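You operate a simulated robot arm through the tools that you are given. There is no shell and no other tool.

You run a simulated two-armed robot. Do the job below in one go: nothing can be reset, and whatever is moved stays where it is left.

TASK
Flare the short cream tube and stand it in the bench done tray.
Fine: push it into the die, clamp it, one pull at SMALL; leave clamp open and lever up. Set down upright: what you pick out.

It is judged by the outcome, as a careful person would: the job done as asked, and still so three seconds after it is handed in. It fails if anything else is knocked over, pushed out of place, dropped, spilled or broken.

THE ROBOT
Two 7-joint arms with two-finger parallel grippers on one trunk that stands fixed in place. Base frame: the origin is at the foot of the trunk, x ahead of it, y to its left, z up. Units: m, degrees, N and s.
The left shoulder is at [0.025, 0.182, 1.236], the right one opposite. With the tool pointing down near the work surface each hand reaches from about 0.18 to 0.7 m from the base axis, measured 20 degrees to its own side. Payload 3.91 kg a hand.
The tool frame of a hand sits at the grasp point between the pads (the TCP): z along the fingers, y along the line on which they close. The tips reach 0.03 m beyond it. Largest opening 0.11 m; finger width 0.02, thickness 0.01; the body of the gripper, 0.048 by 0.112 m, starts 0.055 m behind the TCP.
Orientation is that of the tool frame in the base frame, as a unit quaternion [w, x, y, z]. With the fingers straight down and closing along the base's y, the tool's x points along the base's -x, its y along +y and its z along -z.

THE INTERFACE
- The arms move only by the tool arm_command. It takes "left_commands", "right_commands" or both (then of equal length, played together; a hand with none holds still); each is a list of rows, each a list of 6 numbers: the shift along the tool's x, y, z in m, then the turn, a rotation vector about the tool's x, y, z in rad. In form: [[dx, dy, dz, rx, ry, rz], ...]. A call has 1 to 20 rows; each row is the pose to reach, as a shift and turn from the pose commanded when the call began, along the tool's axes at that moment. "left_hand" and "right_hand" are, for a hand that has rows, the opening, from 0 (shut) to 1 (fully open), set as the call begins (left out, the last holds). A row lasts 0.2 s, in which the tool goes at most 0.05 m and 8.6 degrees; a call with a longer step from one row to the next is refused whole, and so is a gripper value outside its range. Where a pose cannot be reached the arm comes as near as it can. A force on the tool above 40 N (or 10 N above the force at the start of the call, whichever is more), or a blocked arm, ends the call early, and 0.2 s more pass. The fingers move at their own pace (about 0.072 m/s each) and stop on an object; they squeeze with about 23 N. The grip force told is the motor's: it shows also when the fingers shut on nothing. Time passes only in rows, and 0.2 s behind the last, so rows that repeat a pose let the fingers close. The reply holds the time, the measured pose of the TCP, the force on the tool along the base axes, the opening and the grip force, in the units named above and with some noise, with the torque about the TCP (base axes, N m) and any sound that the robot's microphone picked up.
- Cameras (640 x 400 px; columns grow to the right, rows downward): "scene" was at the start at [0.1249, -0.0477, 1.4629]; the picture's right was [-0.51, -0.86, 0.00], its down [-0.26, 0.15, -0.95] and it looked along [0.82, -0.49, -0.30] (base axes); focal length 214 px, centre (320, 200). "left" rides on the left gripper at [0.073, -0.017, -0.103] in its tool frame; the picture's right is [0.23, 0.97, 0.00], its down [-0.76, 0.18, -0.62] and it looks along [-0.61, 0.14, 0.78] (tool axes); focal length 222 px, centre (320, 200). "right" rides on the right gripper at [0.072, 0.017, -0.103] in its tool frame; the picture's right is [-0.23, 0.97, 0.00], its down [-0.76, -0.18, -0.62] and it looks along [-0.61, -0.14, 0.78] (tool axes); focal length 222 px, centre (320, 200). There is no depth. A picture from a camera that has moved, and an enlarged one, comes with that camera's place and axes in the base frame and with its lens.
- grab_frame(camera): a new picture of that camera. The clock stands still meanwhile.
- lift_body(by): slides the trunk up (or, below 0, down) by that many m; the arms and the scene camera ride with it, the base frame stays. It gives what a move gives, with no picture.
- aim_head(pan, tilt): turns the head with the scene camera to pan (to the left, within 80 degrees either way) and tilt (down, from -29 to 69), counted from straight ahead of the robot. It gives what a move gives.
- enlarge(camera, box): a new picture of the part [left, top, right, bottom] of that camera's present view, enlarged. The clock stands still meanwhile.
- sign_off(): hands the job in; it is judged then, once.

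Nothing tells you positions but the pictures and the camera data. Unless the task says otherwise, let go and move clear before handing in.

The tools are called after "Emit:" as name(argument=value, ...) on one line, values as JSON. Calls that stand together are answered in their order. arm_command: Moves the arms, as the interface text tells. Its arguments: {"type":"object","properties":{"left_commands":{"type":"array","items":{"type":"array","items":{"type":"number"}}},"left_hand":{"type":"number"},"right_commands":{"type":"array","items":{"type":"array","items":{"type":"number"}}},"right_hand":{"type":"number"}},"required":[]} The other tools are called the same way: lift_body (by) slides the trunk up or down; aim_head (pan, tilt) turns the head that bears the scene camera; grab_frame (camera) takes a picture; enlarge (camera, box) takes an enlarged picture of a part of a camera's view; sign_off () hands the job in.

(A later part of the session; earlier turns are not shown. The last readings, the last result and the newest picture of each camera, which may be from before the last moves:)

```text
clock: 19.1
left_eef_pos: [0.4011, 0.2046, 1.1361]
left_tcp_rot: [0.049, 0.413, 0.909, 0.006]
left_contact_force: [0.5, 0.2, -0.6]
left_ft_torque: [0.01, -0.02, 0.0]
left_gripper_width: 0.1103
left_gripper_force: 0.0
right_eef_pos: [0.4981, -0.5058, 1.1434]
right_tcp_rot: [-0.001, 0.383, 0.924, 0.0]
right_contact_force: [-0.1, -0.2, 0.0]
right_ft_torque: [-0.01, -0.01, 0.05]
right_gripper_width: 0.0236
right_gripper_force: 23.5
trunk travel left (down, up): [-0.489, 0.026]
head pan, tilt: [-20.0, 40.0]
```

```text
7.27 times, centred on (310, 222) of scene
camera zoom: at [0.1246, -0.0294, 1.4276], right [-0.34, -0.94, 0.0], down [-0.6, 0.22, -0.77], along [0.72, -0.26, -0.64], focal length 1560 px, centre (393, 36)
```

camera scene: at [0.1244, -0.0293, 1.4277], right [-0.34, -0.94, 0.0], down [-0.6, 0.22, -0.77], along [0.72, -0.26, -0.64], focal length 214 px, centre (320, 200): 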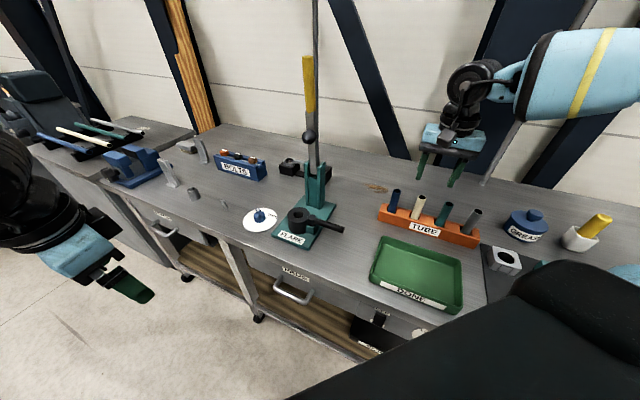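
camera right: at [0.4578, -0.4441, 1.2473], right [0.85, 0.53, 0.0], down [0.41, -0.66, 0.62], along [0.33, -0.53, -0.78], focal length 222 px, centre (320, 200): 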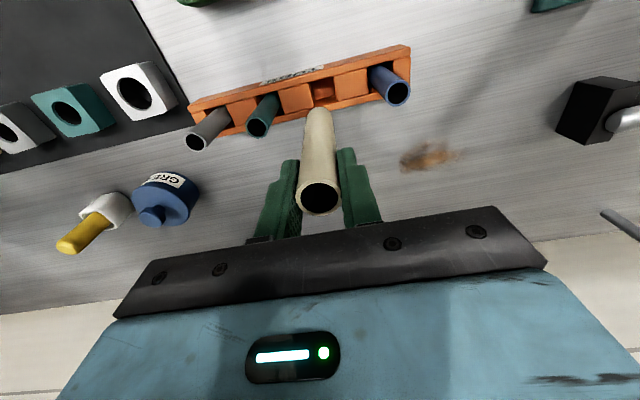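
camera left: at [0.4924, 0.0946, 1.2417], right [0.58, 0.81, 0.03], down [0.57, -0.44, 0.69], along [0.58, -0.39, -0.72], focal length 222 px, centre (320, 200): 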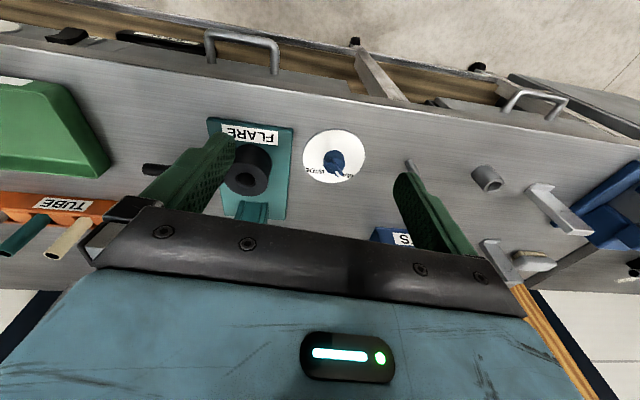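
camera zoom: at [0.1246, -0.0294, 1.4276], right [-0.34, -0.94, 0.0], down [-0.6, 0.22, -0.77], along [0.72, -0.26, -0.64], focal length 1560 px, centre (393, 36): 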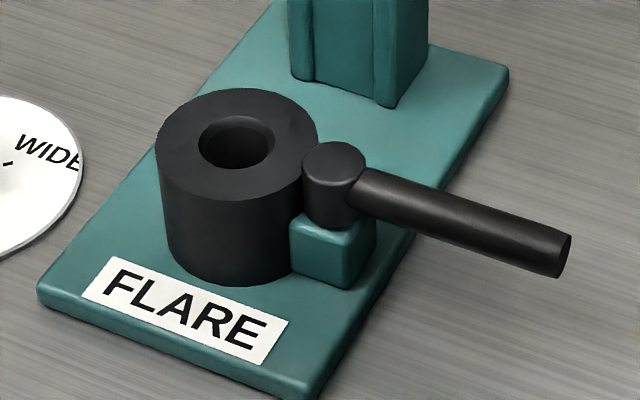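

The clamp head is a vertical pivot with its handle pointing right, and the die hole is at about (0.615, -0.135) with a wide mouth. I'll carry the tube round in front of the press, staying away from the lever, to a point just short of the die.

Emit:
arm_command(right_commands=[[0.02, 0.012, -0.015, 0, 0, 0], [0.0474, 0.0275, -0.03, 0, 0, 0], [0.0711, 0.0413, -0.03, 0, 0, 0], [0.0948, 0.0551, -0.03, 0, 0, 0], [0.1214, 0.0816, -0.03, 0, 0, 0], [0.1479, 0.1081, -0.03, 0, 0, 0], [0.1745, 0.1346, -0.03, 0, 0, 0], [0.201, 0.1611, -0.03, 0, 0, -0.05], [0.21, 0.191, -0.03, 0, 0, -0.1], [0.219, 0.221, -0.03, 0, 0, -0.15], [0.228, 0.251, -0.03, 0, 0, -0.2], [0.2364, 0.2812, -0.03, 0, 0, -0.262], [0.2364, 0.2812, -0.03, 0, 0, -0.262]])

Emit:
grab_frame(camera="right")

Emit:
grab_frame(camera="scene")

Emit:
grab_frame(camera="left")

```text
clock: 21.9
left_eef_pos: [0.4026, 0.2048, 1.1371]
left_tcp_rot: [0.049, 0.413, 0.909, 0.006]
left_contact_force: [0.9, -0.8, -1.1]
left_ft_torque: [-0.05, 0.01, 0.01]
left_gripper_width: 0.1101
left_gripper_force: 0.1
right_eef_pos: [0.5082, -0.1835, 1.1901]
right_tcp_rot: [0.001, 0.26, 0.966, 0.001]
right_contact_force: [0.8, 0.1, -0.1]
right_ft_torque: [0.01, -0.01, -0.04]
right_gripper_width: 0.0237
right_gripper_force: 22.8
right hand out of reach, approached as far as the arm can: row 11, 12, 13
trunk travel left (down, up): [-0.489, 0.026]
head pan, tilt: [-20.0, 40.0]
```

```text
taken
camera right: at [0.4532, -0.1325, 1.294], right [0.68, 0.73, 0.0], down [0.57, -0.54, 0.62], along [0.45, -0.43, -0.78], focal length 222 px, centre (320, 200)
```

right: 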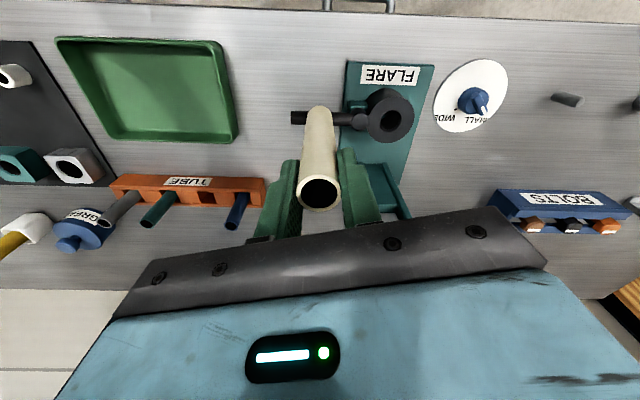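

```text
taken
camera scene: at [0.125, -0.029, 1.4277], right [-0.34, -0.94, 0.0], down [-0.6, 0.22, -0.77], along [0.72, -0.26, -0.64], focal length 214 px, centre (320, 200)
```

scene: 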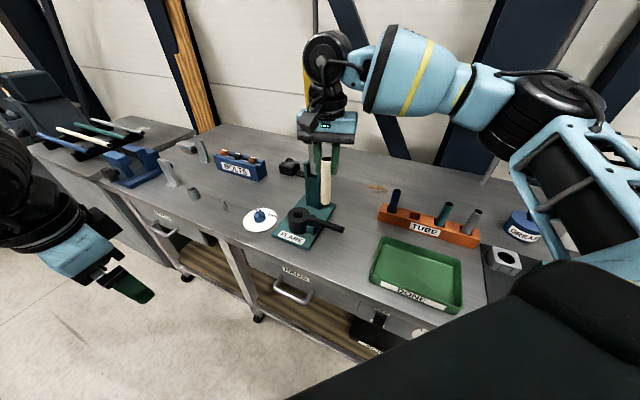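

```text
taken
camera left: at [0.3318, 0.251, 1.233], right [0.58, 0.81, 0.03], down [0.57, -0.44, 0.69], along [0.58, -0.39, -0.72], focal length 222 px, centre (320, 200)
```

left: 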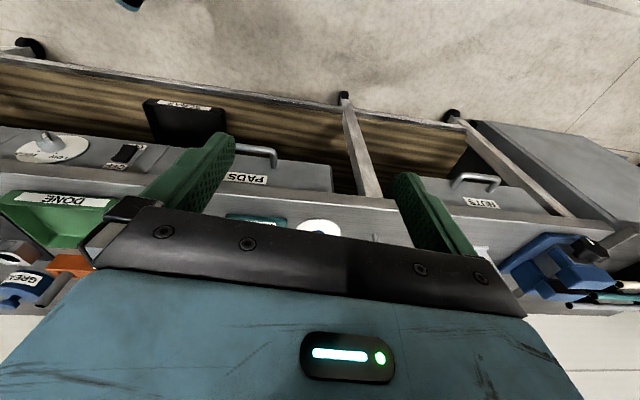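

The hand hit its reach limit while high up. I'll lower it, keeping the tube bottom above the die, reduce the yaw, and then continue towards the die.

Emit:
arm_command(right_commands=[[0, 0, 0.025, 0, 0, -0.08], [0, 0, 0.05, 0, 0, -0.16], [0, 0, 0.07, 0, 0, -0.24], [0, 0, 0.085, 0, 0, -0.3], [0, 0, 0.085, 0, 0, -0.3]])

Emit:
grab_frame(camera="right")

```text
clock: 23.1
left_eef_pos: [0.4017, 0.2043, 1.1368]
left_tcp_rot: [0.049, 0.413, 0.909, 0.006]
left_contact_force: [-0.1, 0.0, 0.6]
left_ft_torque: [0.03, 0.02, 0.03]
left_gripper_width: 0.11
left_gripper_force: 0.0
right_eef_pos: [0.5062, -0.1821, 1.105]
right_tcp_rot: [0.0, 0.111, 0.994, 0.0]
right_contact_force: [-0.3, 0.5, -1.2]
right_ft_torque: [0.01, 0.01, -0.04]
right_gripper_width: 0.0238
right_gripper_force: 22.5
trunk travel left (down, up): [-0.489, 0.026]
head pan, tilt: [-20.0, 40.0]
```

```text
taken
camera right: at [0.4387, -0.1516, 1.2085], right [0.44, 0.9, 0.0], down [0.7, -0.34, 0.62], along [0.56, -0.27, -0.78], focal length 222 px, centre (320, 200)
```

right: 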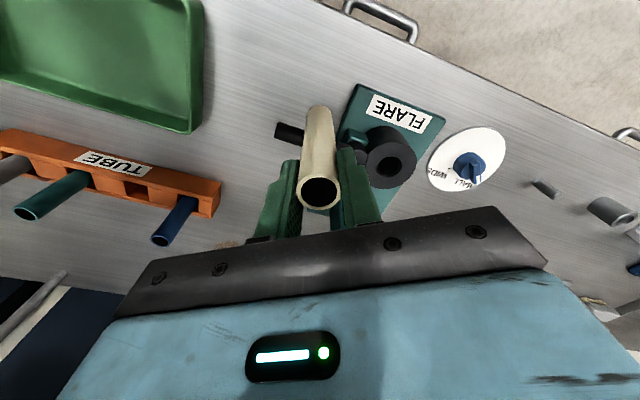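

Continuing towards the die at the same height.

Emit:
arm_command(right_commands=[[-0.018, 0.017, 0, 0, 0, 0], [-0.036, 0.034, 0, 0, 0, 0], [-0.0543, 0.0502, 0, 0, 0, 0], [-0.0543, 0.0502, 0, 0, 0, 0]])

Emit:
grab_frame(camera="right")

Emit:
grab_frame(camera="scene")

```text
clock: 24.1
left_eef_pos: [0.4003, 0.2032, 1.1367]
left_tcp_rot: [0.049, 0.413, 0.909, 0.006]
left_contact_force: [0.7, -1.4, 0.4]
left_ft_torque: [0.01, -0.02, -0.01]
left_gripper_width: 0.1099
left_gripper_force: 0.2
right_eef_pos: [0.5247, -0.1835, 1.1011]
right_tcp_rot: [0.001, 0.112, 0.994, 0.001]
right_contact_force: [-0.4, 0.1, -0.3]
right_ft_torque: [-0.01, -0.02, 0.01]
right_gripper_width: 0.0238
right_gripper_force: 23.4
right hand out of reach, approached as far as the arm can: row 1, 2, 3, 4
trunk travel left (down, up): [-0.489, 0.026]
head pan, tilt: [-20.0, 40.0]
```

```text
taken
camera right: at [0.4577, -0.1519, 1.2054], right [0.44, 0.9, 0.0], down [0.7, -0.34, 0.62], along [0.56, -0.27, -0.78], focal length 222 px, centre (320, 200)
```

right: 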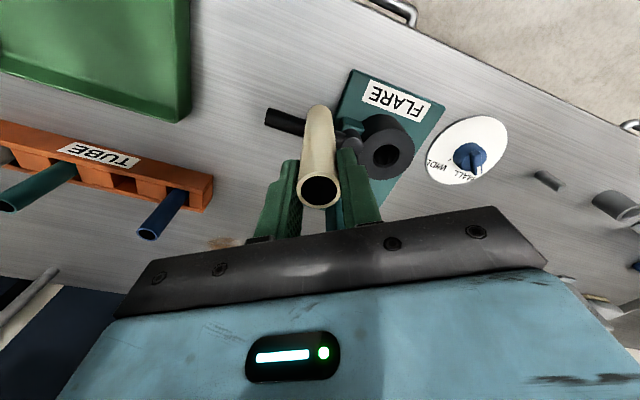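

```text
taken
camera scene: at [0.1241, -0.0293, 1.4277], right [-0.34, -0.94, 0.0], down [-0.6, 0.22, -0.77], along [0.72, -0.26, -0.64], focal length 214 px, centre (320, 200)
```

scene: 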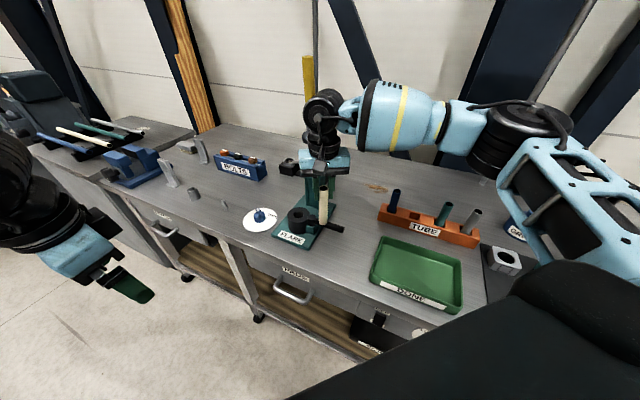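

The right arm won't come further inward in this configuration. I'll raise the trunk the last bit, turn the wrist the other way, and try inching inward again.

Emit:
lift_body(by=0.025)

Emit:
arm_command(right_commands=[[0, 0, 0.012, 0, 0, -0.12], [0, 0, 0.025, 0, 0, -0.24], [0, 0, 0.025, 0, 0, -0.36], [0, 0, 0.025, 0, 0, -0.48], [0, 0.015, 0.025, 0, 0, -0.48], [0, 0.03, 0.025, 0, 0, -0.48], [0, 0.03, 0.025, 0, 0, -0.48]])

```text
clock: 24.8
left_eef_pos: [0.4009, 0.2058, 1.16]
left_tcp_rot: [0.048, 0.413, 0.909, 0.004]
left_contact_force: [0.7, -0.2, -0.7]
left_ft_torque: [-0.03, 0.05, 0.0]
left_gripper_width: 0.11
left_gripper_force: 0.0
right_eef_pos: [0.5179, -0.1877, 1.1701]
right_tcp_rot: [0.043, 0.112, 0.993, 0.005]
right_contact_force: [0.1, -0.4, -1.7]
right_ft_torque: [-0.03, 0.02, 0.03]
right_gripper_width: 0.0236
right_gripper_force: 23.3
trunk travel left (down, up): [-0.514, 0.001]
head pan, tilt: [-20.0, 40.0]
```

```text
clock: 26.4
left_eef_pos: [0.4003, 0.204, 1.1596]
left_tcp_rot: [0.05, 0.412, 0.91, 0.005]
left_contact_force: [0.2, -0.3, -0.3]
left_ft_torque: [-0.01, -0.01, 0.01]
left_gripper_width: 0.1099
left_gripper_force: 0.1
right_eef_pos: [0.5088, -0.1776, 1.1471]
right_tcp_rot: [0.046, -0.127, 0.991, -0.005]
right_contact_force: [0.4, 0.0, -0.4]
right_ft_torque: [-0.01, -0.01, -0.01]
right_gripper_width: 0.0237
right_gripper_force: 23.4
right hand out of reach, approached as far as the arm can: row 5, 6, 7
trunk travel left (down, up): [-0.514, 0.001]
head pan, tilt: [-20.0, 40.0]
```

Raising the trunk shifted the arm more than I expected. I'll look at its posture.

Emit:
grab_frame(camera="scene")

Emit:
grab_frame(camera="right")

Emit:
aim_head(pan=-60, tilt=25)

Emit:
grab_frame(camera="scene")

```text
taken
camera scene: at [0.0886, -0.0293, 1.453], right [-0.34, -0.94, 0.0], down [-0.6, 0.22, -0.77], along [0.72, -0.26, -0.64], focal length 214 px, centre (320, 200)
```

scene: 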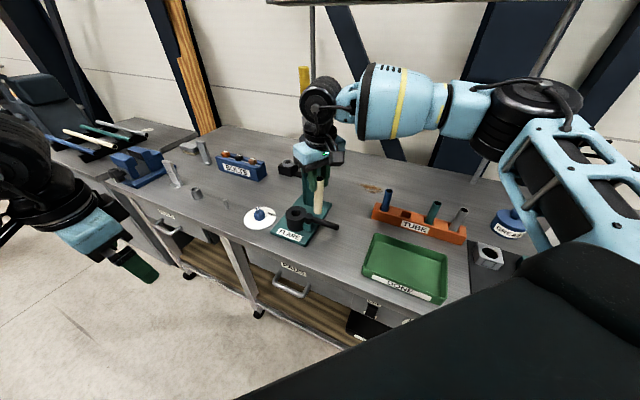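

```text
taken
camera right: at [0.4239, -0.1806, 1.2439], right [-0.03, 1.0, 0.0], down [0.72, 0.02, 0.69], along [0.69, 0.02, -0.72], focal length 222 px, centre (320, 200)
```

right: 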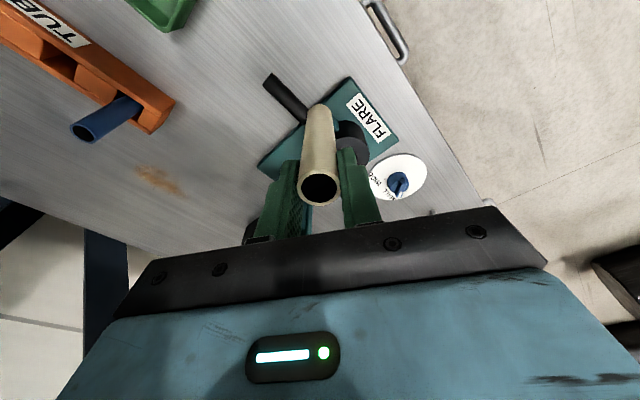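

```text
clock: 27.4
left_eef_pos: [0.3999, 0.2032, 1.1599]
left_tcp_rot: [0.049, 0.413, 0.909, 0.004]
left_contact_force: [-0.5, -0.3, -0.3]
left_ft_torque: [0.01, 0.0, 0.03]
left_gripper_width: 0.1099
left_gripper_force: 0.1
right_eef_pos: [0.5079, -0.1781, 1.1485]
right_tcp_rot: [0.045, -0.127, 0.991, -0.004]
right_contact_force: [-0.5, -0.7, 0.9]
right_ft_torque: [-0.03, -0.01, 0.02]
right_gripper_width: 0.0239
right_gripper_force: 22.7
trunk travel left (down, up): [-0.514, 0.001]
head pan, tilt: [-60.0, 25.0]
```

```text
taken
camera scene: at [0.0547, -0.08, 1.4763], right [-0.87, -0.5, 0.0], down [-0.21, 0.37, -0.91], along [0.45, -0.78, -0.42], focal length 214 px, centre (320, 200)
```

scene: 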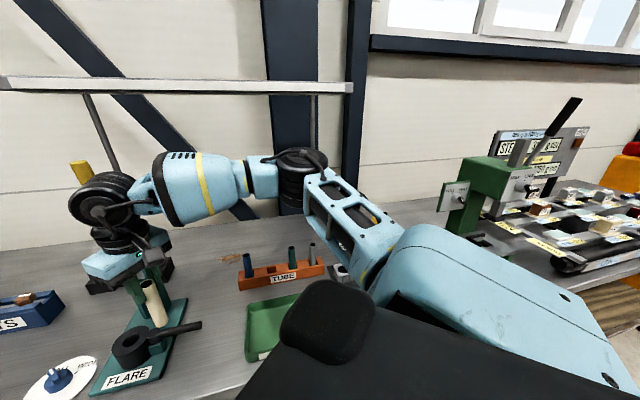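

The trunk lift apparently shifted the shoulders back, which doesn't help. I'll pull the hand back to open space, straighten it, and lower the trunk to see whether reach improves.

Emit:
arm_command(right_commands=[[0.0245, -0.0117, -0.0145, 0, 0.023, 0.063], [0.049, -0.0233, -0.029, 0, 0.047, 0.125], [0.0735, -0.035, -0.0435, 0, 0.07, 0.188], [0.098, -0.0466, -0.058, 0, 0.0935, 0.25], [0.098, -0.0466, -0.058, 0, 0.0935, 0.25]])

Emit:
lift_body(by=-0.06)

Emit:
aim_head(pan=-20, tilt=40)

Emit:
grab_frame(camera="scene")

```text
clock: 28.6
left_eef_pos: [0.4011, 0.2045, 1.1591]
left_tcp_rot: [0.049, 0.413, 0.909, 0.005]
left_contact_force: [0.1, -0.4, -1.2]
left_ft_torque: [0.02, 0.01, -0.02]
left_gripper_width: 0.1099
left_gripper_force: 0.1
right_eef_pos: [0.4197, -0.2481, 1.1948]
right_tcp_rot: [-0.002, -0.001, 1.0, -0.006]
right_contact_force: [0.6, 1.7, -0.7]
right_ft_torque: [-0.01, 0.01, 0.02]
right_gripper_width: 0.0239
right_gripper_force: 23.4
trunk travel left (down, up): [-0.514, 0.001]
head pan, tilt: [-60.0, 25.0]
```

```text
clock: 29.6
left_eef_pos: [0.3999, 0.2043, 1.1012]
left_tcp_rot: [0.05, 0.413, 0.909, 0.006]
left_contact_force: [-1.1, 0.2, -0.6]
left_ft_torque: [-0.05, -0.02, -0.02]
left_gripper_width: 0.1101
left_gripper_force: 0.1
right_eef_pos: [0.4196, -0.2486, 1.1381]
right_tcp_rot: [-0.001, -0.002, 1.0, -0.005]
right_contact_force: [0.8, 0.5, 0.2]
right_ft_torque: [-0.01, 0.02, 0.02]
right_gripper_width: 0.0241
right_gripper_force: 22.9
trunk travel left (down, up): [-0.454, 0.061]
head pan, tilt: [-60.0, 25.0]
```

```text
clock: 30.7
left_eef_pos: [0.3994, 0.204, 1.0997]
left_tcp_rot: [0.05, 0.413, 0.909, 0.005]
left_contact_force: [0.1, 0.3, 0.9]
left_ft_torque: [-0.01, -0.02, 0.01]
left_gripper_width: 0.1101
left_gripper_force: 0.0
right_eef_pos: [0.4194, -0.2485, 1.1388]
right_tcp_rot: [0.0, -0.003, 1.0, -0.005]
right_contact_force: [0.0, 0.0, -0.5]
right_ft_torque: [0.02, -0.02, 0.02]
right_gripper_width: 0.0239
right_gripper_force: 23.3
trunk travel left (down, up): [-0.454, 0.061]
head pan, tilt: [-20.0, 40.0]
```

```text
taken
camera scene: at [0.1603, -0.0294, 1.3851], right [-0.34, -0.94, 0.0], down [-0.6, 0.22, -0.77], along [0.72, -0.26, -0.64], focal length 214 px, centre (320, 200)
```

scene: 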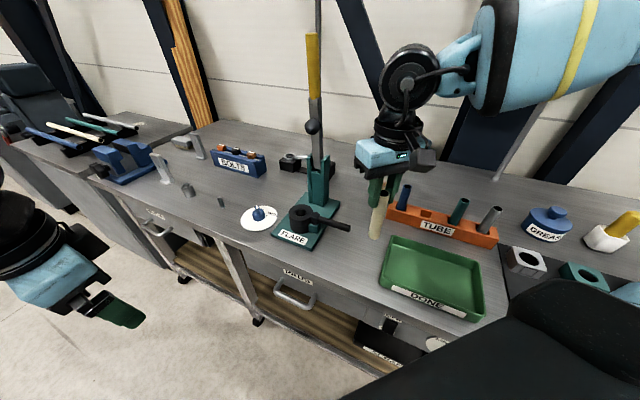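

Lowering the trunk moves the shoulders forward, which helps reach. I'll try towards the die again at yaw 0, keeping the tube bottom well above the clamp.

Emit:
arm_command(right_commands=[[-0.02, 0.022, 0.003, 0, 0, 0], [-0.04, 0.044, 0.006, 0, 0, 0], [-0.06, 0.066, 0.009, 0, 0, 0], [-0.08, 0.088, 0.012, 0, 0, 0], [-0.1, 0.11, 0.015, 0, 0, 0], [-0.1, 0.11, 0.015, 0, 0, 0]])

```text
clock: 32.1
left_eef_pos: [0.4015, 0.2041, 1.1005]
left_tcp_rot: [0.049, 0.413, 0.909, 0.005]
left_contact_force: [0.4, -0.2, 0.0]
left_ft_torque: [-0.02, 0.02, 0.0]
left_gripper_width: 0.11
left_gripper_force: 0.0
right_eef_pos: [0.5032, -0.1581, 1.1171]
right_tcp_rot: [-0.001, -0.003, 1.0, -0.005]
right_contact_force: [0.0, 0.4, -0.4]
right_ft_torque: [0.03, 0.03, 0.0]
right_gripper_width: 0.0237
right_gripper_force: 23.2
right hand out of reach, approached as far as the arm can: row 5, 6
trunk travel left (down, up): [-0.454, 0.061]
head pan, tilt: [-20.0, 40.0]
```

It's still limited inward. The left arm reached further inward when its hand was turned inward, so I'll mirror that by turning the right hand to about +45° and trying again.

Emit:
arm_command(right_commands=[[0.0, 0, 0, 0, 0, -0.13], [0.0, 0, 0, 0, 0, -0.26], [0.0, 0, 0, 0, 0, -0.39], [0.0, 0, 0, 0, 0, -0.52], [0, 0, 0, 0, 0, -0.65], [-0.01, 0.012, 0, 0, 0, -0.7], [-0.02, 0.025, 0, 0, 0, -0.7], [-0.03, 0.037, 0, 0, 0, -0.7], [-0.04, 0.05, 0, 0, 0, -0.7], [-0.04, 0.05, 0, 0, 0, -0.7]])

Emit:
grab_frame(camera="scene")

```text
clock: 34.3
left_eef_pos: [0.3998, 0.2045, 1.0997]
left_tcp_rot: [0.05, 0.413, 0.909, 0.006]
left_contact_force: [0.0, 0.0, -0.2]
left_ft_torque: [0.03, 0.02, -0.02]
left_gripper_width: 0.1099
left_gripper_force: 0.0
right_eef_pos: [0.5021, -0.1585, 1.1102]
right_tcp_rot: [-0.002, -0.346, 0.938, -0.004]
right_contact_force: [-0.2, 0.1, -0.9]
right_ft_torque: [0.03, -0.02, 0.0]
right_gripper_width: 0.0237
right_gripper_force: 22.5
right hand out of reach, approached as far as the arm can: row 6, 7, 8, 9, 10
trunk travel left (down, up): [-0.454, 0.061]
head pan, tilt: [-20.0, 40.0]
```

```text
taken
camera scene: at [0.1604, -0.0293, 1.3851], right [-0.34, -0.94, 0.0], down [-0.6, 0.22, -0.77], along [0.72, -0.26, -0.64], focal length 214 px, centre (320, 200)
```

scene: 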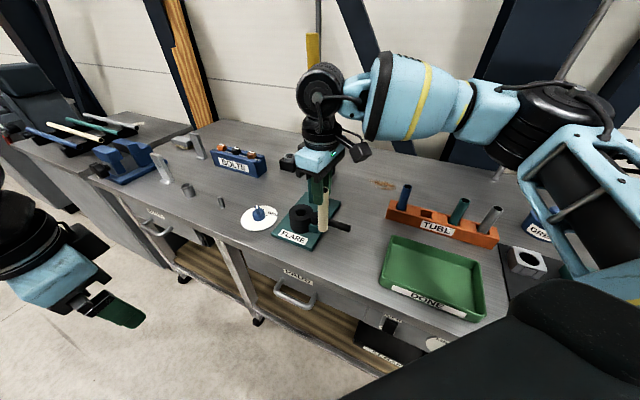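

The inward limit doesn't depend on yaw, so it looks like a wrist-bend limit. A tilted tool, with the fingers pointing forward and down, should reach further, and the gripper can hold a vertical tube at any tilt about its closing axis. I'll test that here in free space.

Emit:
arm_command(right_commands=[[0, 0, 0, 0, 0, 0.13], [0, 0, 0, 0, 0, 0.26], [0, 0, 0, 0, 0, 0.39], [0, 0, 0, 0, 0, 0.52], [0, 0, 0, 0, 0, 0.65], [0, 0, -0.02, 0, 0, 0.705], [0, 0, -0.03, 0, 0, 0.705]])

Emit:
arm_command(right_commands=[[0, 0, 0, 0, -0.12, 0], [0, 0, 0, 0, -0.24, 0], [0, 0, 0, 0, -0.36, 0], [0, 0, 0, 0, -0.48, 0], [0, 0, 0, 0, -0.6, 0], [0, 0, 0, 0, -0.698, 0], [-0.02, 0, 0, 0, -0.698, 0], [-0.04, 0.01, 0, 0, -0.698, 0], [-0.06, 0.02, 0, 0, -0.698, 0], [-0.08, 0.02, 0, 0, -0.698, 0], [-0.08, 0.02, 0, 0, -0.698, 0]])

Emit:
grab_frame(camera="scene")

```text
clock: 35.9
left_eef_pos: [0.3994, 0.2037, 1.1007]
left_tcp_rot: [0.049, 0.413, 0.909, 0.005]
left_contact_force: [-0.2, -0.7, -0.1]
left_ft_torque: [-0.01, 0.02, 0.0]
left_gripper_width: 0.1097
left_gripper_force: 0.0
right_eef_pos: [0.5002, -0.1624, 1.1413]
right_tcp_rot: [-0.001, 0.001, 1.0, -0.004]
right_contact_force: [-0.5, 0.1, 0.1]
right_ft_torque: [-0.03, -0.01, -0.01]
right_gripper_width: 0.0237
right_gripper_force: 23.0
right hand out of reach, approached as far as the arm can: row 7
trunk travel left (down, up): [-0.454, 0.061]
head pan, tilt: [-20.0, 40.0]
```

```text
clock: 38.3
left_eef_pos: [0.4, 0.2043, 1.1001]
left_tcp_rot: [0.05, 0.413, 0.909, 0.006]
left_contact_force: [0.2, 0.4, -0.6]
left_ft_torque: [-0.06, -0.03, -0.02]
left_gripper_width: 0.1099
left_gripper_force: 0.0
right_eef_pos: [0.5821, -0.1441, 1.1427]
right_tcp_rot: [0.342, -0.001, 0.94, -0.005]
right_contact_force: [-0.4, 0.2, -0.2]
right_ft_torque: [-0.04, 0.03, 0.01]
right_gripper_width: 0.0243
right_gripper_force: 23.1
trunk travel left (down, up): [-0.454, 0.061]
head pan, tilt: [-20.0, 40.0]
```

```text
taken
camera scene: at [0.1598, -0.0291, 1.3852], right [-0.34, -0.94, 0.0], down [-0.6, 0.22, -0.77], along [0.72, -0.26, -0.64], focal length 214 px, centre (320, 200)
```

scene: 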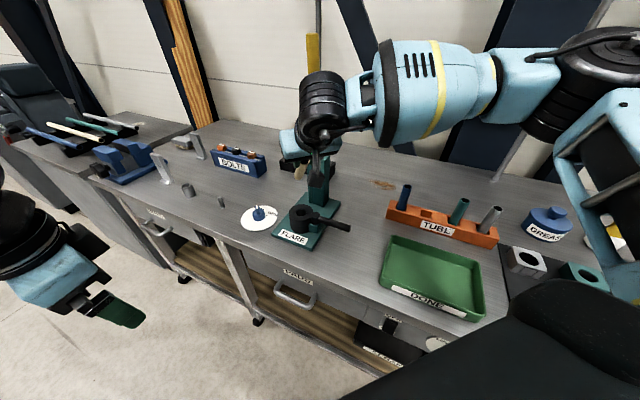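

The tilt works: with the tool tilted 40° the hand reaches the die area easily. I'll take the tube back to its own rack slot, set it down there, and re-grip it with the tool tilted so the tube stays vertical.

Emit:
arm_command(right_commands=[[0.012, -0.008, -0.017, 0, 0.1, 0], [0.024, -0.017, -0.033, 0, 0.22, 0], [0.036, -0.025, -0.05, 0, 0.34, 0], [0.048, -0.033, -0.067, 0, 0.46, 0], [0.06, -0.042, -0.083, 0, 0.58, 0], [0.0727, -0.05, -0.1002, 0, 0.698, 0], [0.0727, -0.05, -0.1002, 0, 0.698, 0]])

Emit:
arm_command(right_commands=[[0.002, -0.031, 0, 0, 0, 0.1], [0.004, -0.062, 0, 0, 0, 0.2], [0.006, -0.093, 0, 0, 0, 0.3], [0.008, -0.124, 0, 0, 0, 0.4], [0.01, -0.155, 0, 0, 0, 0.5], [0.012, -0.186, 0, 0, 0, 0.6], [0.002, -0.211, 0, 0, 0, 0.7], [-0.008, -0.236, 0, 0, 0, 0.785], [-0.018, -0.262, 0, 0, 0, 0.785], [-0.028, -0.288, 0, 0, 0, 0.785], [-0.0386, -0.313, 0, 0, 0, 0.785], [-0.0386, -0.313, 0, 0, 0, 0.785]])

Emit:
grab_frame(camera="right")

Emit:
grab_frame(camera="scene")

```text
clock: 39.9
left_eef_pos: [0.4006, 0.2042, 1.0991]
left_tcp_rot: [0.048, 0.413, 0.909, 0.005]
left_contact_force: [0.0, 0.5, -0.2]
left_ft_torque: [-0.02, 0.0, -0.03]
left_gripper_width: 0.1098
left_gripper_force: 0.0
right_eef_pos: [0.4609, -0.1917, 1.1768]
right_tcp_rot: [-0.002, 0.0, 1.0, -0.005]
right_contact_force: [-0.1, -0.3, -1.4]
right_ft_torque: [0.0, -0.02, -0.02]
right_gripper_width: 0.0237
right_gripper_force: 23.2
trunk travel left (down, up): [-0.454, 0.061]
head pan, tilt: [-20.0, 40.0]
```

```text
clock: 42.5
left_eef_pos: [0.3993, 0.2045, 1.1001]
left_tcp_rot: [0.049, 0.413, 0.91, 0.006]
left_contact_force: [-0.4, -0.6, 0.3]
left_ft_torque: [-0.01, 0.02, 0.0]
left_gripper_width: 0.1097
left_gripper_force: 0.0
right_eef_pos: [0.5014, -0.5037, 1.1769]
right_tcp_rot: [0.0, 0.383, 0.924, -0.005]
right_contact_force: [0.4, 0.6, 0.2]
right_ft_torque: [-0.01, -0.01, 0.02]
right_gripper_width: 0.0235
right_gripper_force: 22.5
trunk travel left (down, up): [-0.454, 0.061]
head pan, tilt: [-20.0, 40.0]
```

```text
taken
camera right: at [0.4604, -0.4405, 1.2796], right [0.85, 0.53, -0.01], down [0.41, -0.66, 0.63], along [0.33, -0.54, -0.78], focal length 222 px, centre (320, 200)
```

right: 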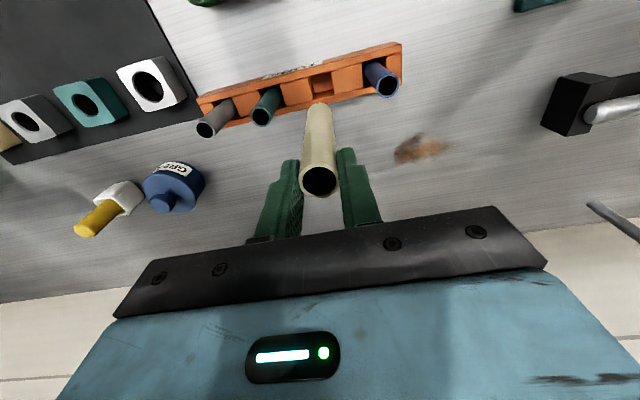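

```text
taken
camera scene: at [0.16, -0.029, 1.3852], right [-0.34, -0.94, 0.0], down [-0.6, 0.22, -0.77], along [0.72, -0.26, -0.64], focal length 214 px, centre (320, 200)
```

scene: 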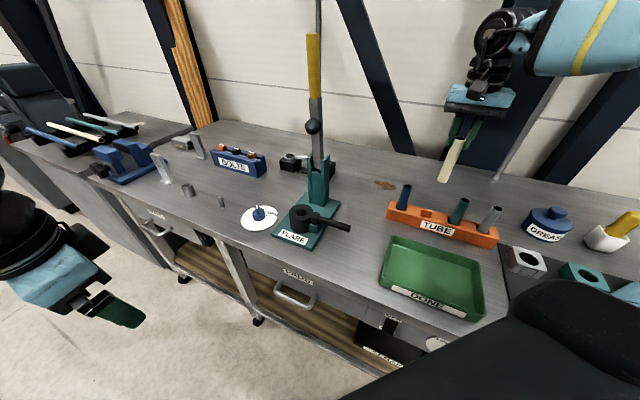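

The tube is above its slot. I'll check the alignment in the enlarged view before lowering it.

Emit:
enlarge(camera="right", box=[250, 40, 410, 140])

Emit:
enlarge(camera="scene", box=[380, 110, 510, 260])

```text
4.00 times, centred on (330, 90) of right
camera zoom: at [0.4604, -0.4405, 1.2796], right [0.85, 0.53, -0.01], down [0.41, -0.66, 0.63], along [0.33, -0.54, -0.78], focal length 888 px, centre (280, 640)
```

zoom: 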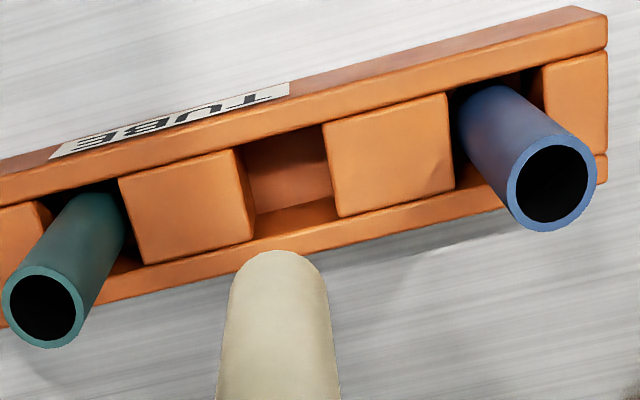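

```text
2.67 times, centred on (445, 185) of scene
camera zoom: at [0.16, -0.029, 1.3852], right [-0.34, -0.94, 0.0], down [-0.6, 0.22, -0.77], along [0.72, -0.26, -0.64], focal length 572 px, centre (-13, 240)
```

zoom: 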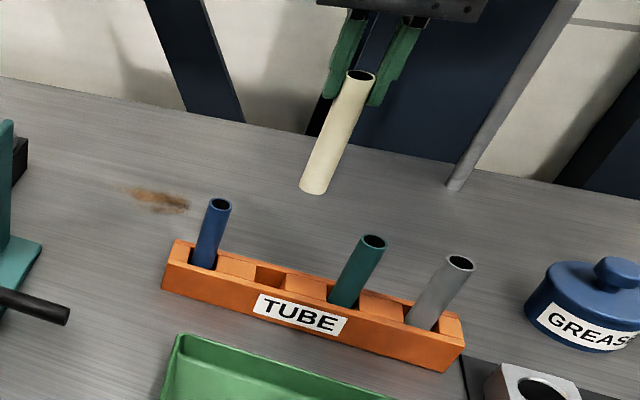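

The alignment looks good. I'll lower the tube partway into its slot and check.

Emit:
arm_command(right_commands=[[-0.0006, -0.003, 0.03, 0, 0, 0], [-0.0006, -0.003, 0.06, 0, 0, 0], [-0.0006, -0.003, 0.09, 0, 0, 0], [-0.0006, -0.003, 0.115, 0, 0, 0], [-0.0006, -0.003, 0.13, 0, 0, 0], [-0.0006, -0.003, 0.145, 0, 0, 0], [-0.0006, -0.003, 0.145, 0, 0, 0]])

Emit:
enlarge(camera="right", box=[220, 70, 420, 210])

Emit:
enlarge(camera="scene", box=[380, 110, 510, 260])

```text
clock: 43.9
left_eef_pos: [0.3978, 0.2056, 1.1015]
left_tcp_rot: [0.05, 0.415, 0.909, 0.005]
left_contact_force: [-0.2, -0.8, -0.1]
left_ft_torque: [0.02, -0.03, 0.0]
left_gripper_width: 0.1101
left_gripper_force: 0.0
right_eef_pos: [0.5016, -0.5057, 1.048]
right_tcp_rot: [0.01, 0.381, 0.924, -0.002]
right_contact_force: [-4.6, 3.5, 24.5]
right_ft_torque: [0.17, 0.86, -0.15]
right_gripper_width: 0.0247
right_gripper_force: 22.6
trunk travel left (down, up): [-0.454, 0.061]
head pan, tilt: [-20.0, 40.0]
stopped in row 6 (right hand): the force on the tool passed its limit at 47 N (the readings are from after the stop); the commanded pose is now the measured one
```

```text
2.86 times, centred on (320, 140) of right
camera zoom: at [0.4598, -0.4426, 1.1513], right [0.85, 0.53, 0.01], down [0.41, -0.66, 0.64], along [0.34, -0.54, -0.77], focal length 635 px, centre (320, 371)
```

zoom: 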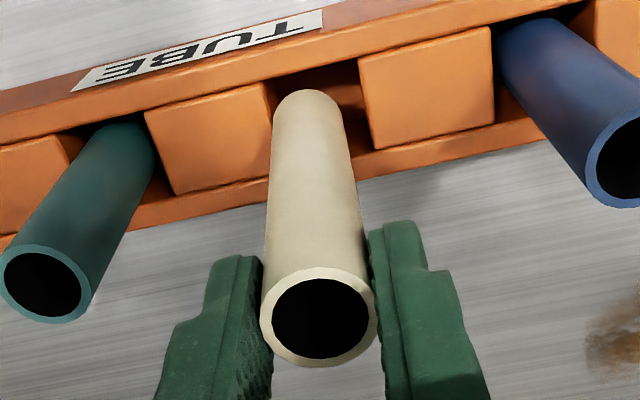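

```text
2.67 times, centred on (445, 185) of scene
camera zoom: at [0.1585, -0.0281, 1.3856], right [-0.34, -0.94, 0.0], down [-0.6, 0.22, -0.77], along [0.72, -0.26, -0.64], focal length 572 px, centre (-13, 240)
```

zoom: 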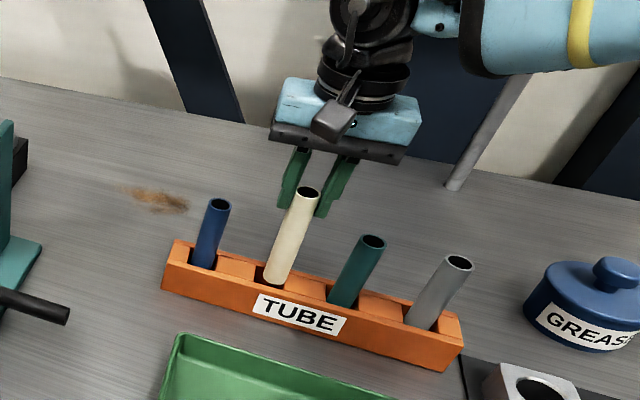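

The tube bottom caught on the edge of the slot. I'll lift 1 cm, re-straighten, nudge it a few millimetres towards the slot centre and look again.

Emit:
arm_command(right_commands=[[0, 0, -0.012, 0, 0.01, 0], [0.002, 0.003, -0.015, 0, 0.02, 0], [0.002, 0.003, -0.015, 0, 0.02, 0]])

Emit:
enlarge(camera="right", box=[260, 70, 380, 150])

Emit:
enlarge(camera="scene", box=[405, 170, 485, 250])

```text
clock: 44.6
left_eef_pos: [0.3994, 0.2029, 1.1009]
left_tcp_rot: [0.048, 0.414, 0.909, 0.005]
left_contact_force: [-0.7, -0.2, 0.4]
left_ft_torque: [0.05, 0.0, 0.03]
left_gripper_width: 0.11
left_gripper_force: 0.0
right_eef_pos: [0.5019, -0.5049, 1.0592]
right_tcp_rot: [-0.003, 0.382, 0.924, -0.001]
right_contact_force: [0.4, 0.5, 0.1]
right_ft_torque: [0.02, 0.03, -0.03]
right_gripper_width: 0.0239
right_gripper_force: 23.5
trunk travel left (down, up): [-0.454, 0.061]
head pan, tilt: [-20.0, 40.0]
```

```text
5.00 times, centred on (320, 110) of right
camera zoom: at [0.4626, -0.4423, 1.1632], right [0.85, 0.53, 0.0], down [0.42, -0.66, 0.62], along [0.33, -0.53, -0.79], focal length 1111 px, centre (320, 650)
```

zoom: 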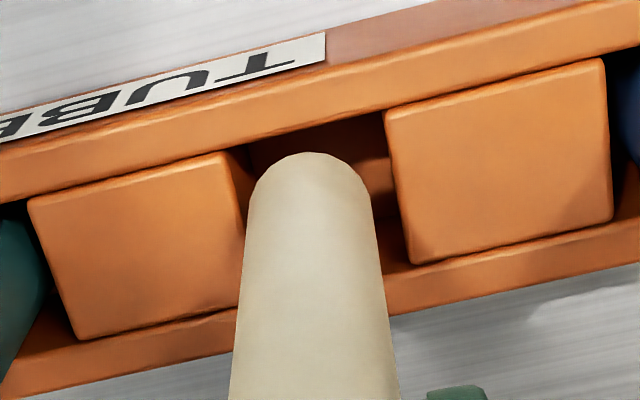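

```text
5.00 times, centred on (445, 210) of scene
camera zoom: at [0.1605, -0.0298, 1.385], right [-0.34, -0.94, 0.0], down [-0.6, 0.22, -0.77], along [0.72, -0.26, -0.64], focal length 1072 px, centre (-305, 150)
```

zoom: 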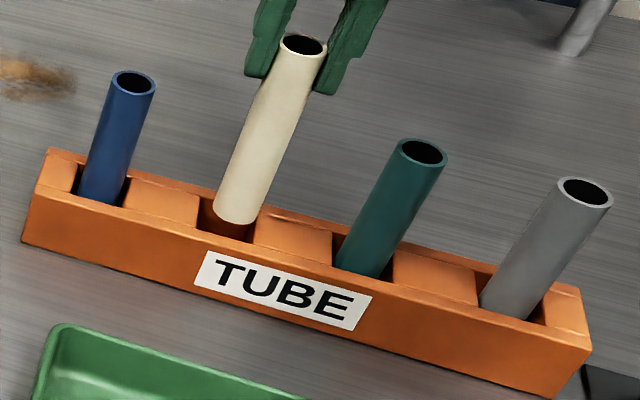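

The tube had slid down a bit in the grip and caught on the left block. It is now centred over the slot to within 1 mm, so I'll lower it in.

Emit:
arm_command(right_commands=[[0, 0.0008, 0.01, 0, 0, 0], [0, 0.0008, 0.02, 0, 0, 0], [0, 0.0008, 0.03, 0, 0, 0], [0, 0.0008, 0.04, 0, 0, 0], [0, 0.0008, 0.046, 0, 0, 0], [0, 0.0008, 0.046, 0, 0, 0]])

Emit:
enlarge(camera="right", box=[220, 70, 420, 210])

Emit:
enlarge(camera="scene", box=[405, 170, 485, 250])

```text
clock: 46.0
left_eef_pos: [0.4003, 0.2044, 1.0999]
left_tcp_rot: [0.05, 0.413, 0.909, 0.005]
left_contact_force: [0.5, 0.1, -0.4]
left_ft_torque: [-0.01, 0.01, 0.0]
left_gripper_width: 0.1104
left_gripper_force: 0.0
right_eef_pos: [0.5035, -0.5056, 1.0134]
right_tcp_rot: [-0.003, 0.382, 0.924, 0.0]
right_contact_force: [0.5, -0.6, 0.4]
right_ft_torque: [0.01, -0.01, 0.0]
right_gripper_width: 0.0236
right_gripper_force: 22.5
trunk travel left (down, up): [-0.454, 0.061]
head pan, tilt: [-20.0, 40.0]
```

```text
2.86 times, centred on (320, 140) of right
camera zoom: at [0.4632, -0.4416, 1.1176], right [0.85, 0.53, 0.0], down [0.42, -0.66, 0.62], along [0.33, -0.53, -0.78], focal length 635 px, centre (320, 371)
```

zoom: 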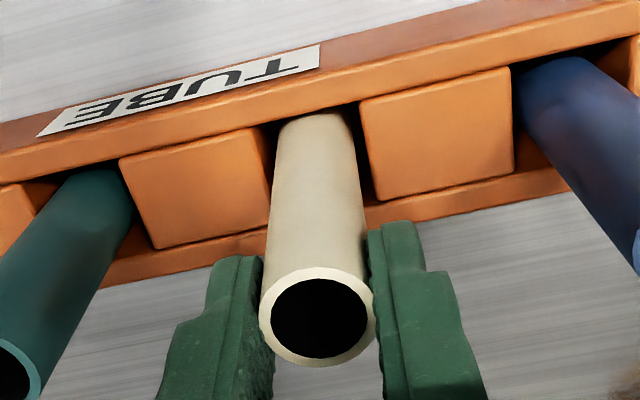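

```text
5.00 times, centred on (445, 210) of scene
camera zoom: at [0.1603, -0.0293, 1.3851], right [-0.34, -0.94, 0.0], down [-0.6, 0.22, -0.77], along [0.72, -0.26, -0.64], focal length 1072 px, centre (-305, 150)
```

zoom: 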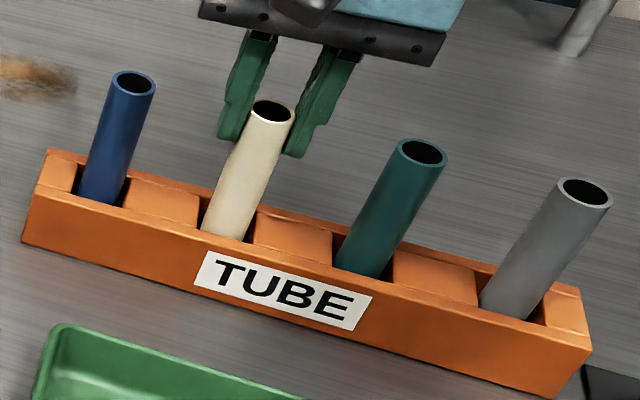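

The tube is in its slot. I'll lower the last few millimetres, open, tilt the tool 40° about the closing axis around the tube, and re-grip it a little lower.

Emit:
arm_command(right_commands=[[0, 0, 0.002, 0, 0, 0], [0, 0, 0.004, 0, 0, 0]])

Emit:
arm_command(right_commands=[[0, 0, 0, 0, 0, 0], [0, 0, 0, 0, 0, 0], [0, 0, 0, 0, 0, 0]], right_hand=0.55)

Emit:
arm_command(right_commands=[[0.0005, 0, 0.003, 0, -0.1, 0], [0.001, 0, 0.007, 0, -0.22, 0], [0.0015, 0, 0.012, 0, -0.34, 0], [0.002, 0, 0.017, 0, -0.46, 0], [0.0025, 0, 0.022, 0, -0.58, 0], [0.0025, 0, 0.0265, 0, -0.698, 0], [0.0025, 0, 0.0265, 0, -0.698, 0]])

Emit:
grab_frame(camera="right")

Emit:
enlarge(camera="scene", box=[385, 140, 505, 260])

```text
clock: 46.6
left_eef_pos: [0.3997, 0.2058, 1.0983]
left_tcp_rot: [0.05, 0.413, 0.909, 0.006]
left_contact_force: [-0.3, 0.3, -0.5]
left_ft_torque: [0.0, -0.01, 0.02]
left_gripper_width: 0.1103
left_gripper_force: 0.2
right_eef_pos: [0.5024, -0.5025, 1.0116]
right_tcp_rot: [-0.001, 0.382, 0.924, 0.0]
right_contact_force: [-0.4, -1.3, 6.7]
right_ft_torque: [-0.12, 0.0, 0.05]
right_gripper_width: 0.0238
right_gripper_force: 22.7
trunk travel left (down, up): [-0.454, 0.061]
head pan, tilt: [-20.0, 40.0]
```

```text
clock: 47.5
left_eef_pos: [0.3988, 0.2042, 1.0991]
left_tcp_rot: [0.05, 0.414, 0.909, 0.005]
left_contact_force: [-1.1, 0.6, -0.4]
left_ft_torque: [-0.03, 0.01, 0.01]
left_gripper_width: 0.1101
left_gripper_force: 0.0
right_eef_pos: [0.5032, -0.5043, 1.0092]
right_tcp_rot: [-0.004, 0.382, 0.924, -0.001]
right_contact_force: [0.0, 0.4, 0.4]
right_ft_torque: [-0.01, 0.0, 0.03]
right_gripper_width: 0.0606
right_gripper_force: 0.0
trunk travel left (down, up): [-0.454, 0.061]
head pan, tilt: [-20.0, 40.0]
```

```text
clock: 49.0
left_eef_pos: [0.4006, 0.205, 1.0986]
left_tcp_rot: [0.05, 0.413, 0.909, 0.005]
left_contact_force: [-0.4, 0.3, -0.5]
left_ft_torque: [-0.01, 0.01, 0.01]
left_gripper_width: 0.1099
left_gripper_force: 0.1
right_eef_pos: [0.4994, -0.5029, 0.983]
right_tcp_rot: [0.314, 0.359, 0.869, -0.131]
right_contact_force: [-0.3, 0.5, -0.8]
right_ft_torque: [-0.04, -0.04, -0.01]
right_gripper_width: 0.0604
right_gripper_force: 0.1
trunk travel left (down, up): [-0.454, 0.061]
head pan, tilt: [-20.0, 40.0]
```

```text
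taken
camera right: at [0.4245, -0.4046, 1.017], right [0.81, 0.57, 0.14], down [0.01, -0.26, 0.97], along [0.58, -0.78, -0.21], focal length 222 px, centre (320, 200)
```

right: 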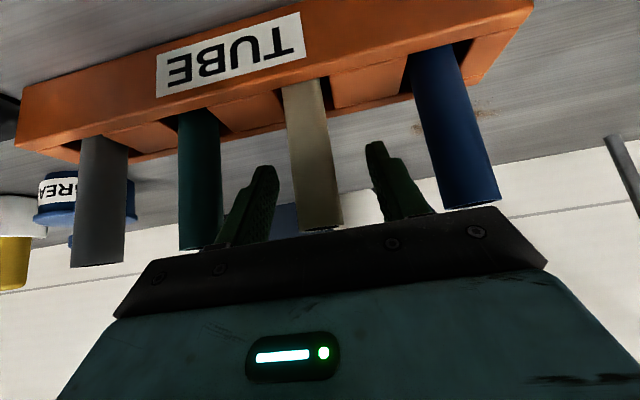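

```text
3.33 times, centred on (445, 200) of scene
camera zoom: at [0.1603, -0.0291, 1.3851], right [-0.34, -0.94, 0.0], down [-0.6, 0.22, -0.77], along [0.72, -0.26, -0.64], focal length 715 px, centre (-97, 200)
```

zoom: 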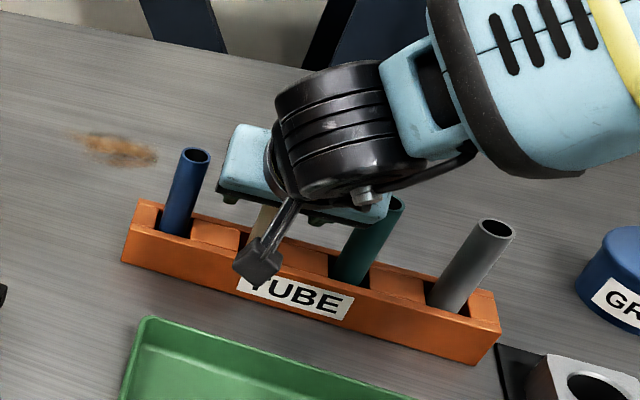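

The tilted fingers straddle the tube correctly. Now I'll close on it and lift straight up.

Emit:
arm_command(right_commands=[[0, 0, 0, 0, 0, 0], [0, 0, 0, 0, 0, 0], [0, 0, 0, 0, 0, 0], [0, 0, 0, 0, 0, 0]], right_hand=0.0)

Emit:
grab_frame(camera="right")

```text
clock: 50.0
left_eef_pos: [0.4001, 0.2048, 1.0999]
left_tcp_rot: [0.05, 0.413, 0.909, 0.005]
left_contact_force: [-0.2, 0.6, 0.5]
left_ft_torque: [0.02, 0.02, 0.01]
left_gripper_width: 0.1102
left_gripper_force: 0.1
right_eef_pos: [0.5, -0.5024, 0.9837]
right_tcp_rot: [0.314, 0.358, 0.87, -0.131]
right_contact_force: [-0.1, -0.3, 0.2]
right_ft_torque: [0.01, 0.02, 0.0]
right_gripper_width: 0.0239
right_gripper_force: 23.1
trunk travel left (down, up): [-0.454, 0.061]
head pan, tilt: [-20.0, 40.0]
```

```text
taken
camera right: at [0.4246, -0.405, 1.0169], right [0.81, 0.57, 0.14], down [0.01, -0.26, 0.97], along [0.58, -0.78, -0.21], focal length 222 px, centre (320, 200)
```

right: 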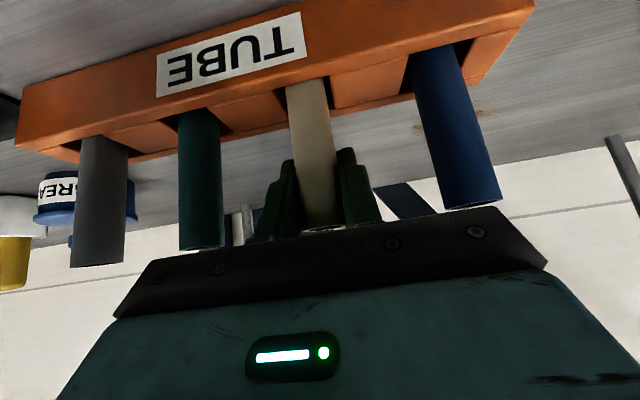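

The tube is re-gripped with the tilted hand. I'll lift it straight out and carry it round towards the die, turning the hand to yaw 0 on the way.

Emit:
arm_command(right_commands=[[-0.0224, -0.0001, -0.027, 0, 0, 0], [-0.0448, -0.0002, -0.0539, 0, 0, 0], [-0.0672, -0.0003, -0.0809, 0, 0, 0], [-0.0896, -0.0004, -0.1078, 0, 0, 0], [-0.0571, 0.0209, -0.135, -0.0559, -0.0003, -0.0672], [-0.0245, 0.0422, -0.1622, -0.1118, -0.0006, -0.1344], [0.0053, 0.0671, -0.187, -0.1677, -0.0009, -0.2016], [0.0296, 0.0991, -0.2074, -0.2236, -0.0012, -0.2688], [0.0513, 0.1345, -0.2255, -0.2795, -0.0015, -0.336], [0.0647, 0.1734, -0.2369, -0.3354, -0.0018, -0.4032], [0.0726, 0.2124, -0.2436, -0.3913, -0.0021, -0.4704], [0.0751, 0.2512, -0.2459, -0.4472, -0.0024, -0.5376], [0.0766, 0.2888, -0.2473, -0.503, -0.0025, -0.605], [0.0766, 0.2888, -0.2473, -0.503, -0.0025, -0.605]])

Emit:
grab_frame(camera="right")

Emit:
grab_frame(camera="scene")

Emit:
grab_frame(camera="left")

```text
clock: 53.0
left_eef_pos: [0.3984, 0.2049, 1.0998]
left_tcp_rot: [0.049, 0.413, 0.909, 0.005]
left_contact_force: [0.4, 0.7, 0.2]
left_ft_torque: [-0.01, -0.02, -0.01]
left_gripper_width: 0.1097
left_gripper_force: 0.0
right_eef_pos: [0.5498, -0.1448, 1.1242]
right_tcp_rot: [0.341, -0.003, 0.94, 0.0]
right_contact_force: [-0.1, 0.2, 0.2]
right_ft_torque: [0.01, 0.05, 0.03]
right_gripper_width: 0.0238
right_gripper_force: 22.7
trunk travel left (down, up): [-0.454, 0.061]
head pan, tilt: [-20.0, 40.0]
```

```text
taken
camera right: at [0.4282, -0.1286, 1.1583], right [0.17, 0.98, 0.14], down [0.19, -0.17, 0.97], along [0.97, -0.14, -0.21], focal length 222 px, centre (320, 200)
```

right: 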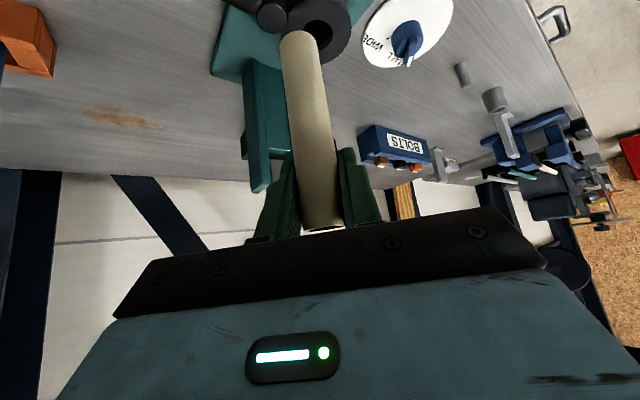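

```text
taken
camera scene: at [0.1595, -0.0292, 1.3853], right [-0.34, -0.94, 0.0], down [-0.6, 0.22, -0.77], along [0.72, -0.26, -0.64], focal length 214 px, centre (320, 200)
```

scene: 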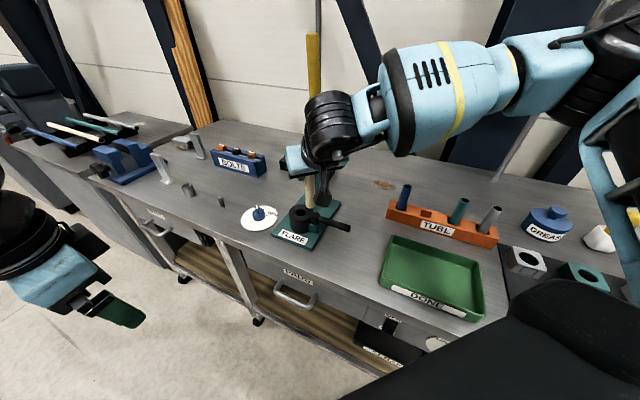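

```text
taken
camera left: at [0.3294, 0.2514, 1.1967], right [0.58, 0.81, 0.03], down [0.57, -0.44, 0.69], along [0.58, -0.39, -0.72], focal length 222 px, centre (320, 200)
```

left: 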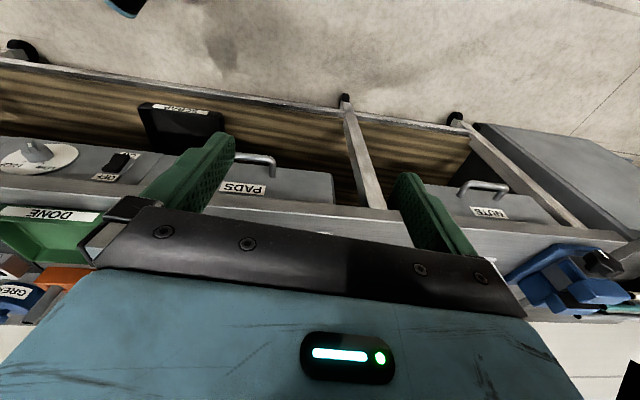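

The tube hangs vertically just in front of the die. I'll enlarge the views to check the tube's verticality and where the hole is.

Emit:
enlarge(camera="scene", box=[270, 140, 360, 250])

Emit:
enlarge(camera="right", box=[210, 0, 430, 240])

```text
3.64 times, centred on (315, 195) of scene
camera zoom: at [0.1595, -0.0292, 1.3853], right [-0.34, -0.94, 0.0], down [-0.6, 0.22, -0.77], along [0.72, -0.26, -0.64], focal length 780 px, centre (338, 218)
```

zoom: 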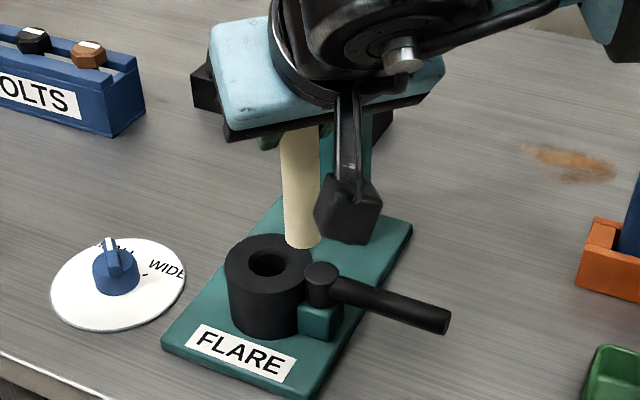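

```text
1.67 times, centred on (320, 120) of right
camera zoom: at [0.4282, -0.1286, 1.1583], right [0.17, 0.98, 0.14], down [0.19, -0.17, 0.97], along [0.97, -0.14, -0.21], focal length 370 px, centre (320, 333)
```

zoom: 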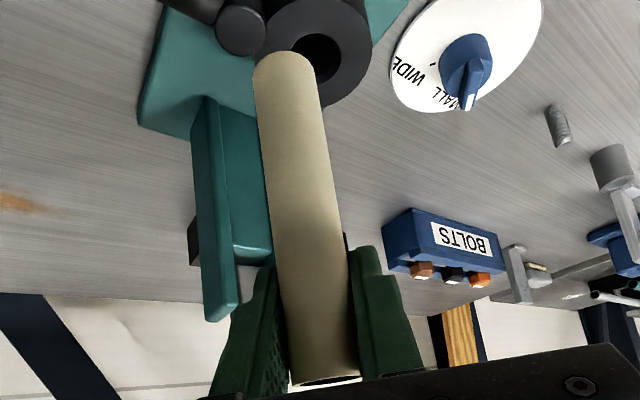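

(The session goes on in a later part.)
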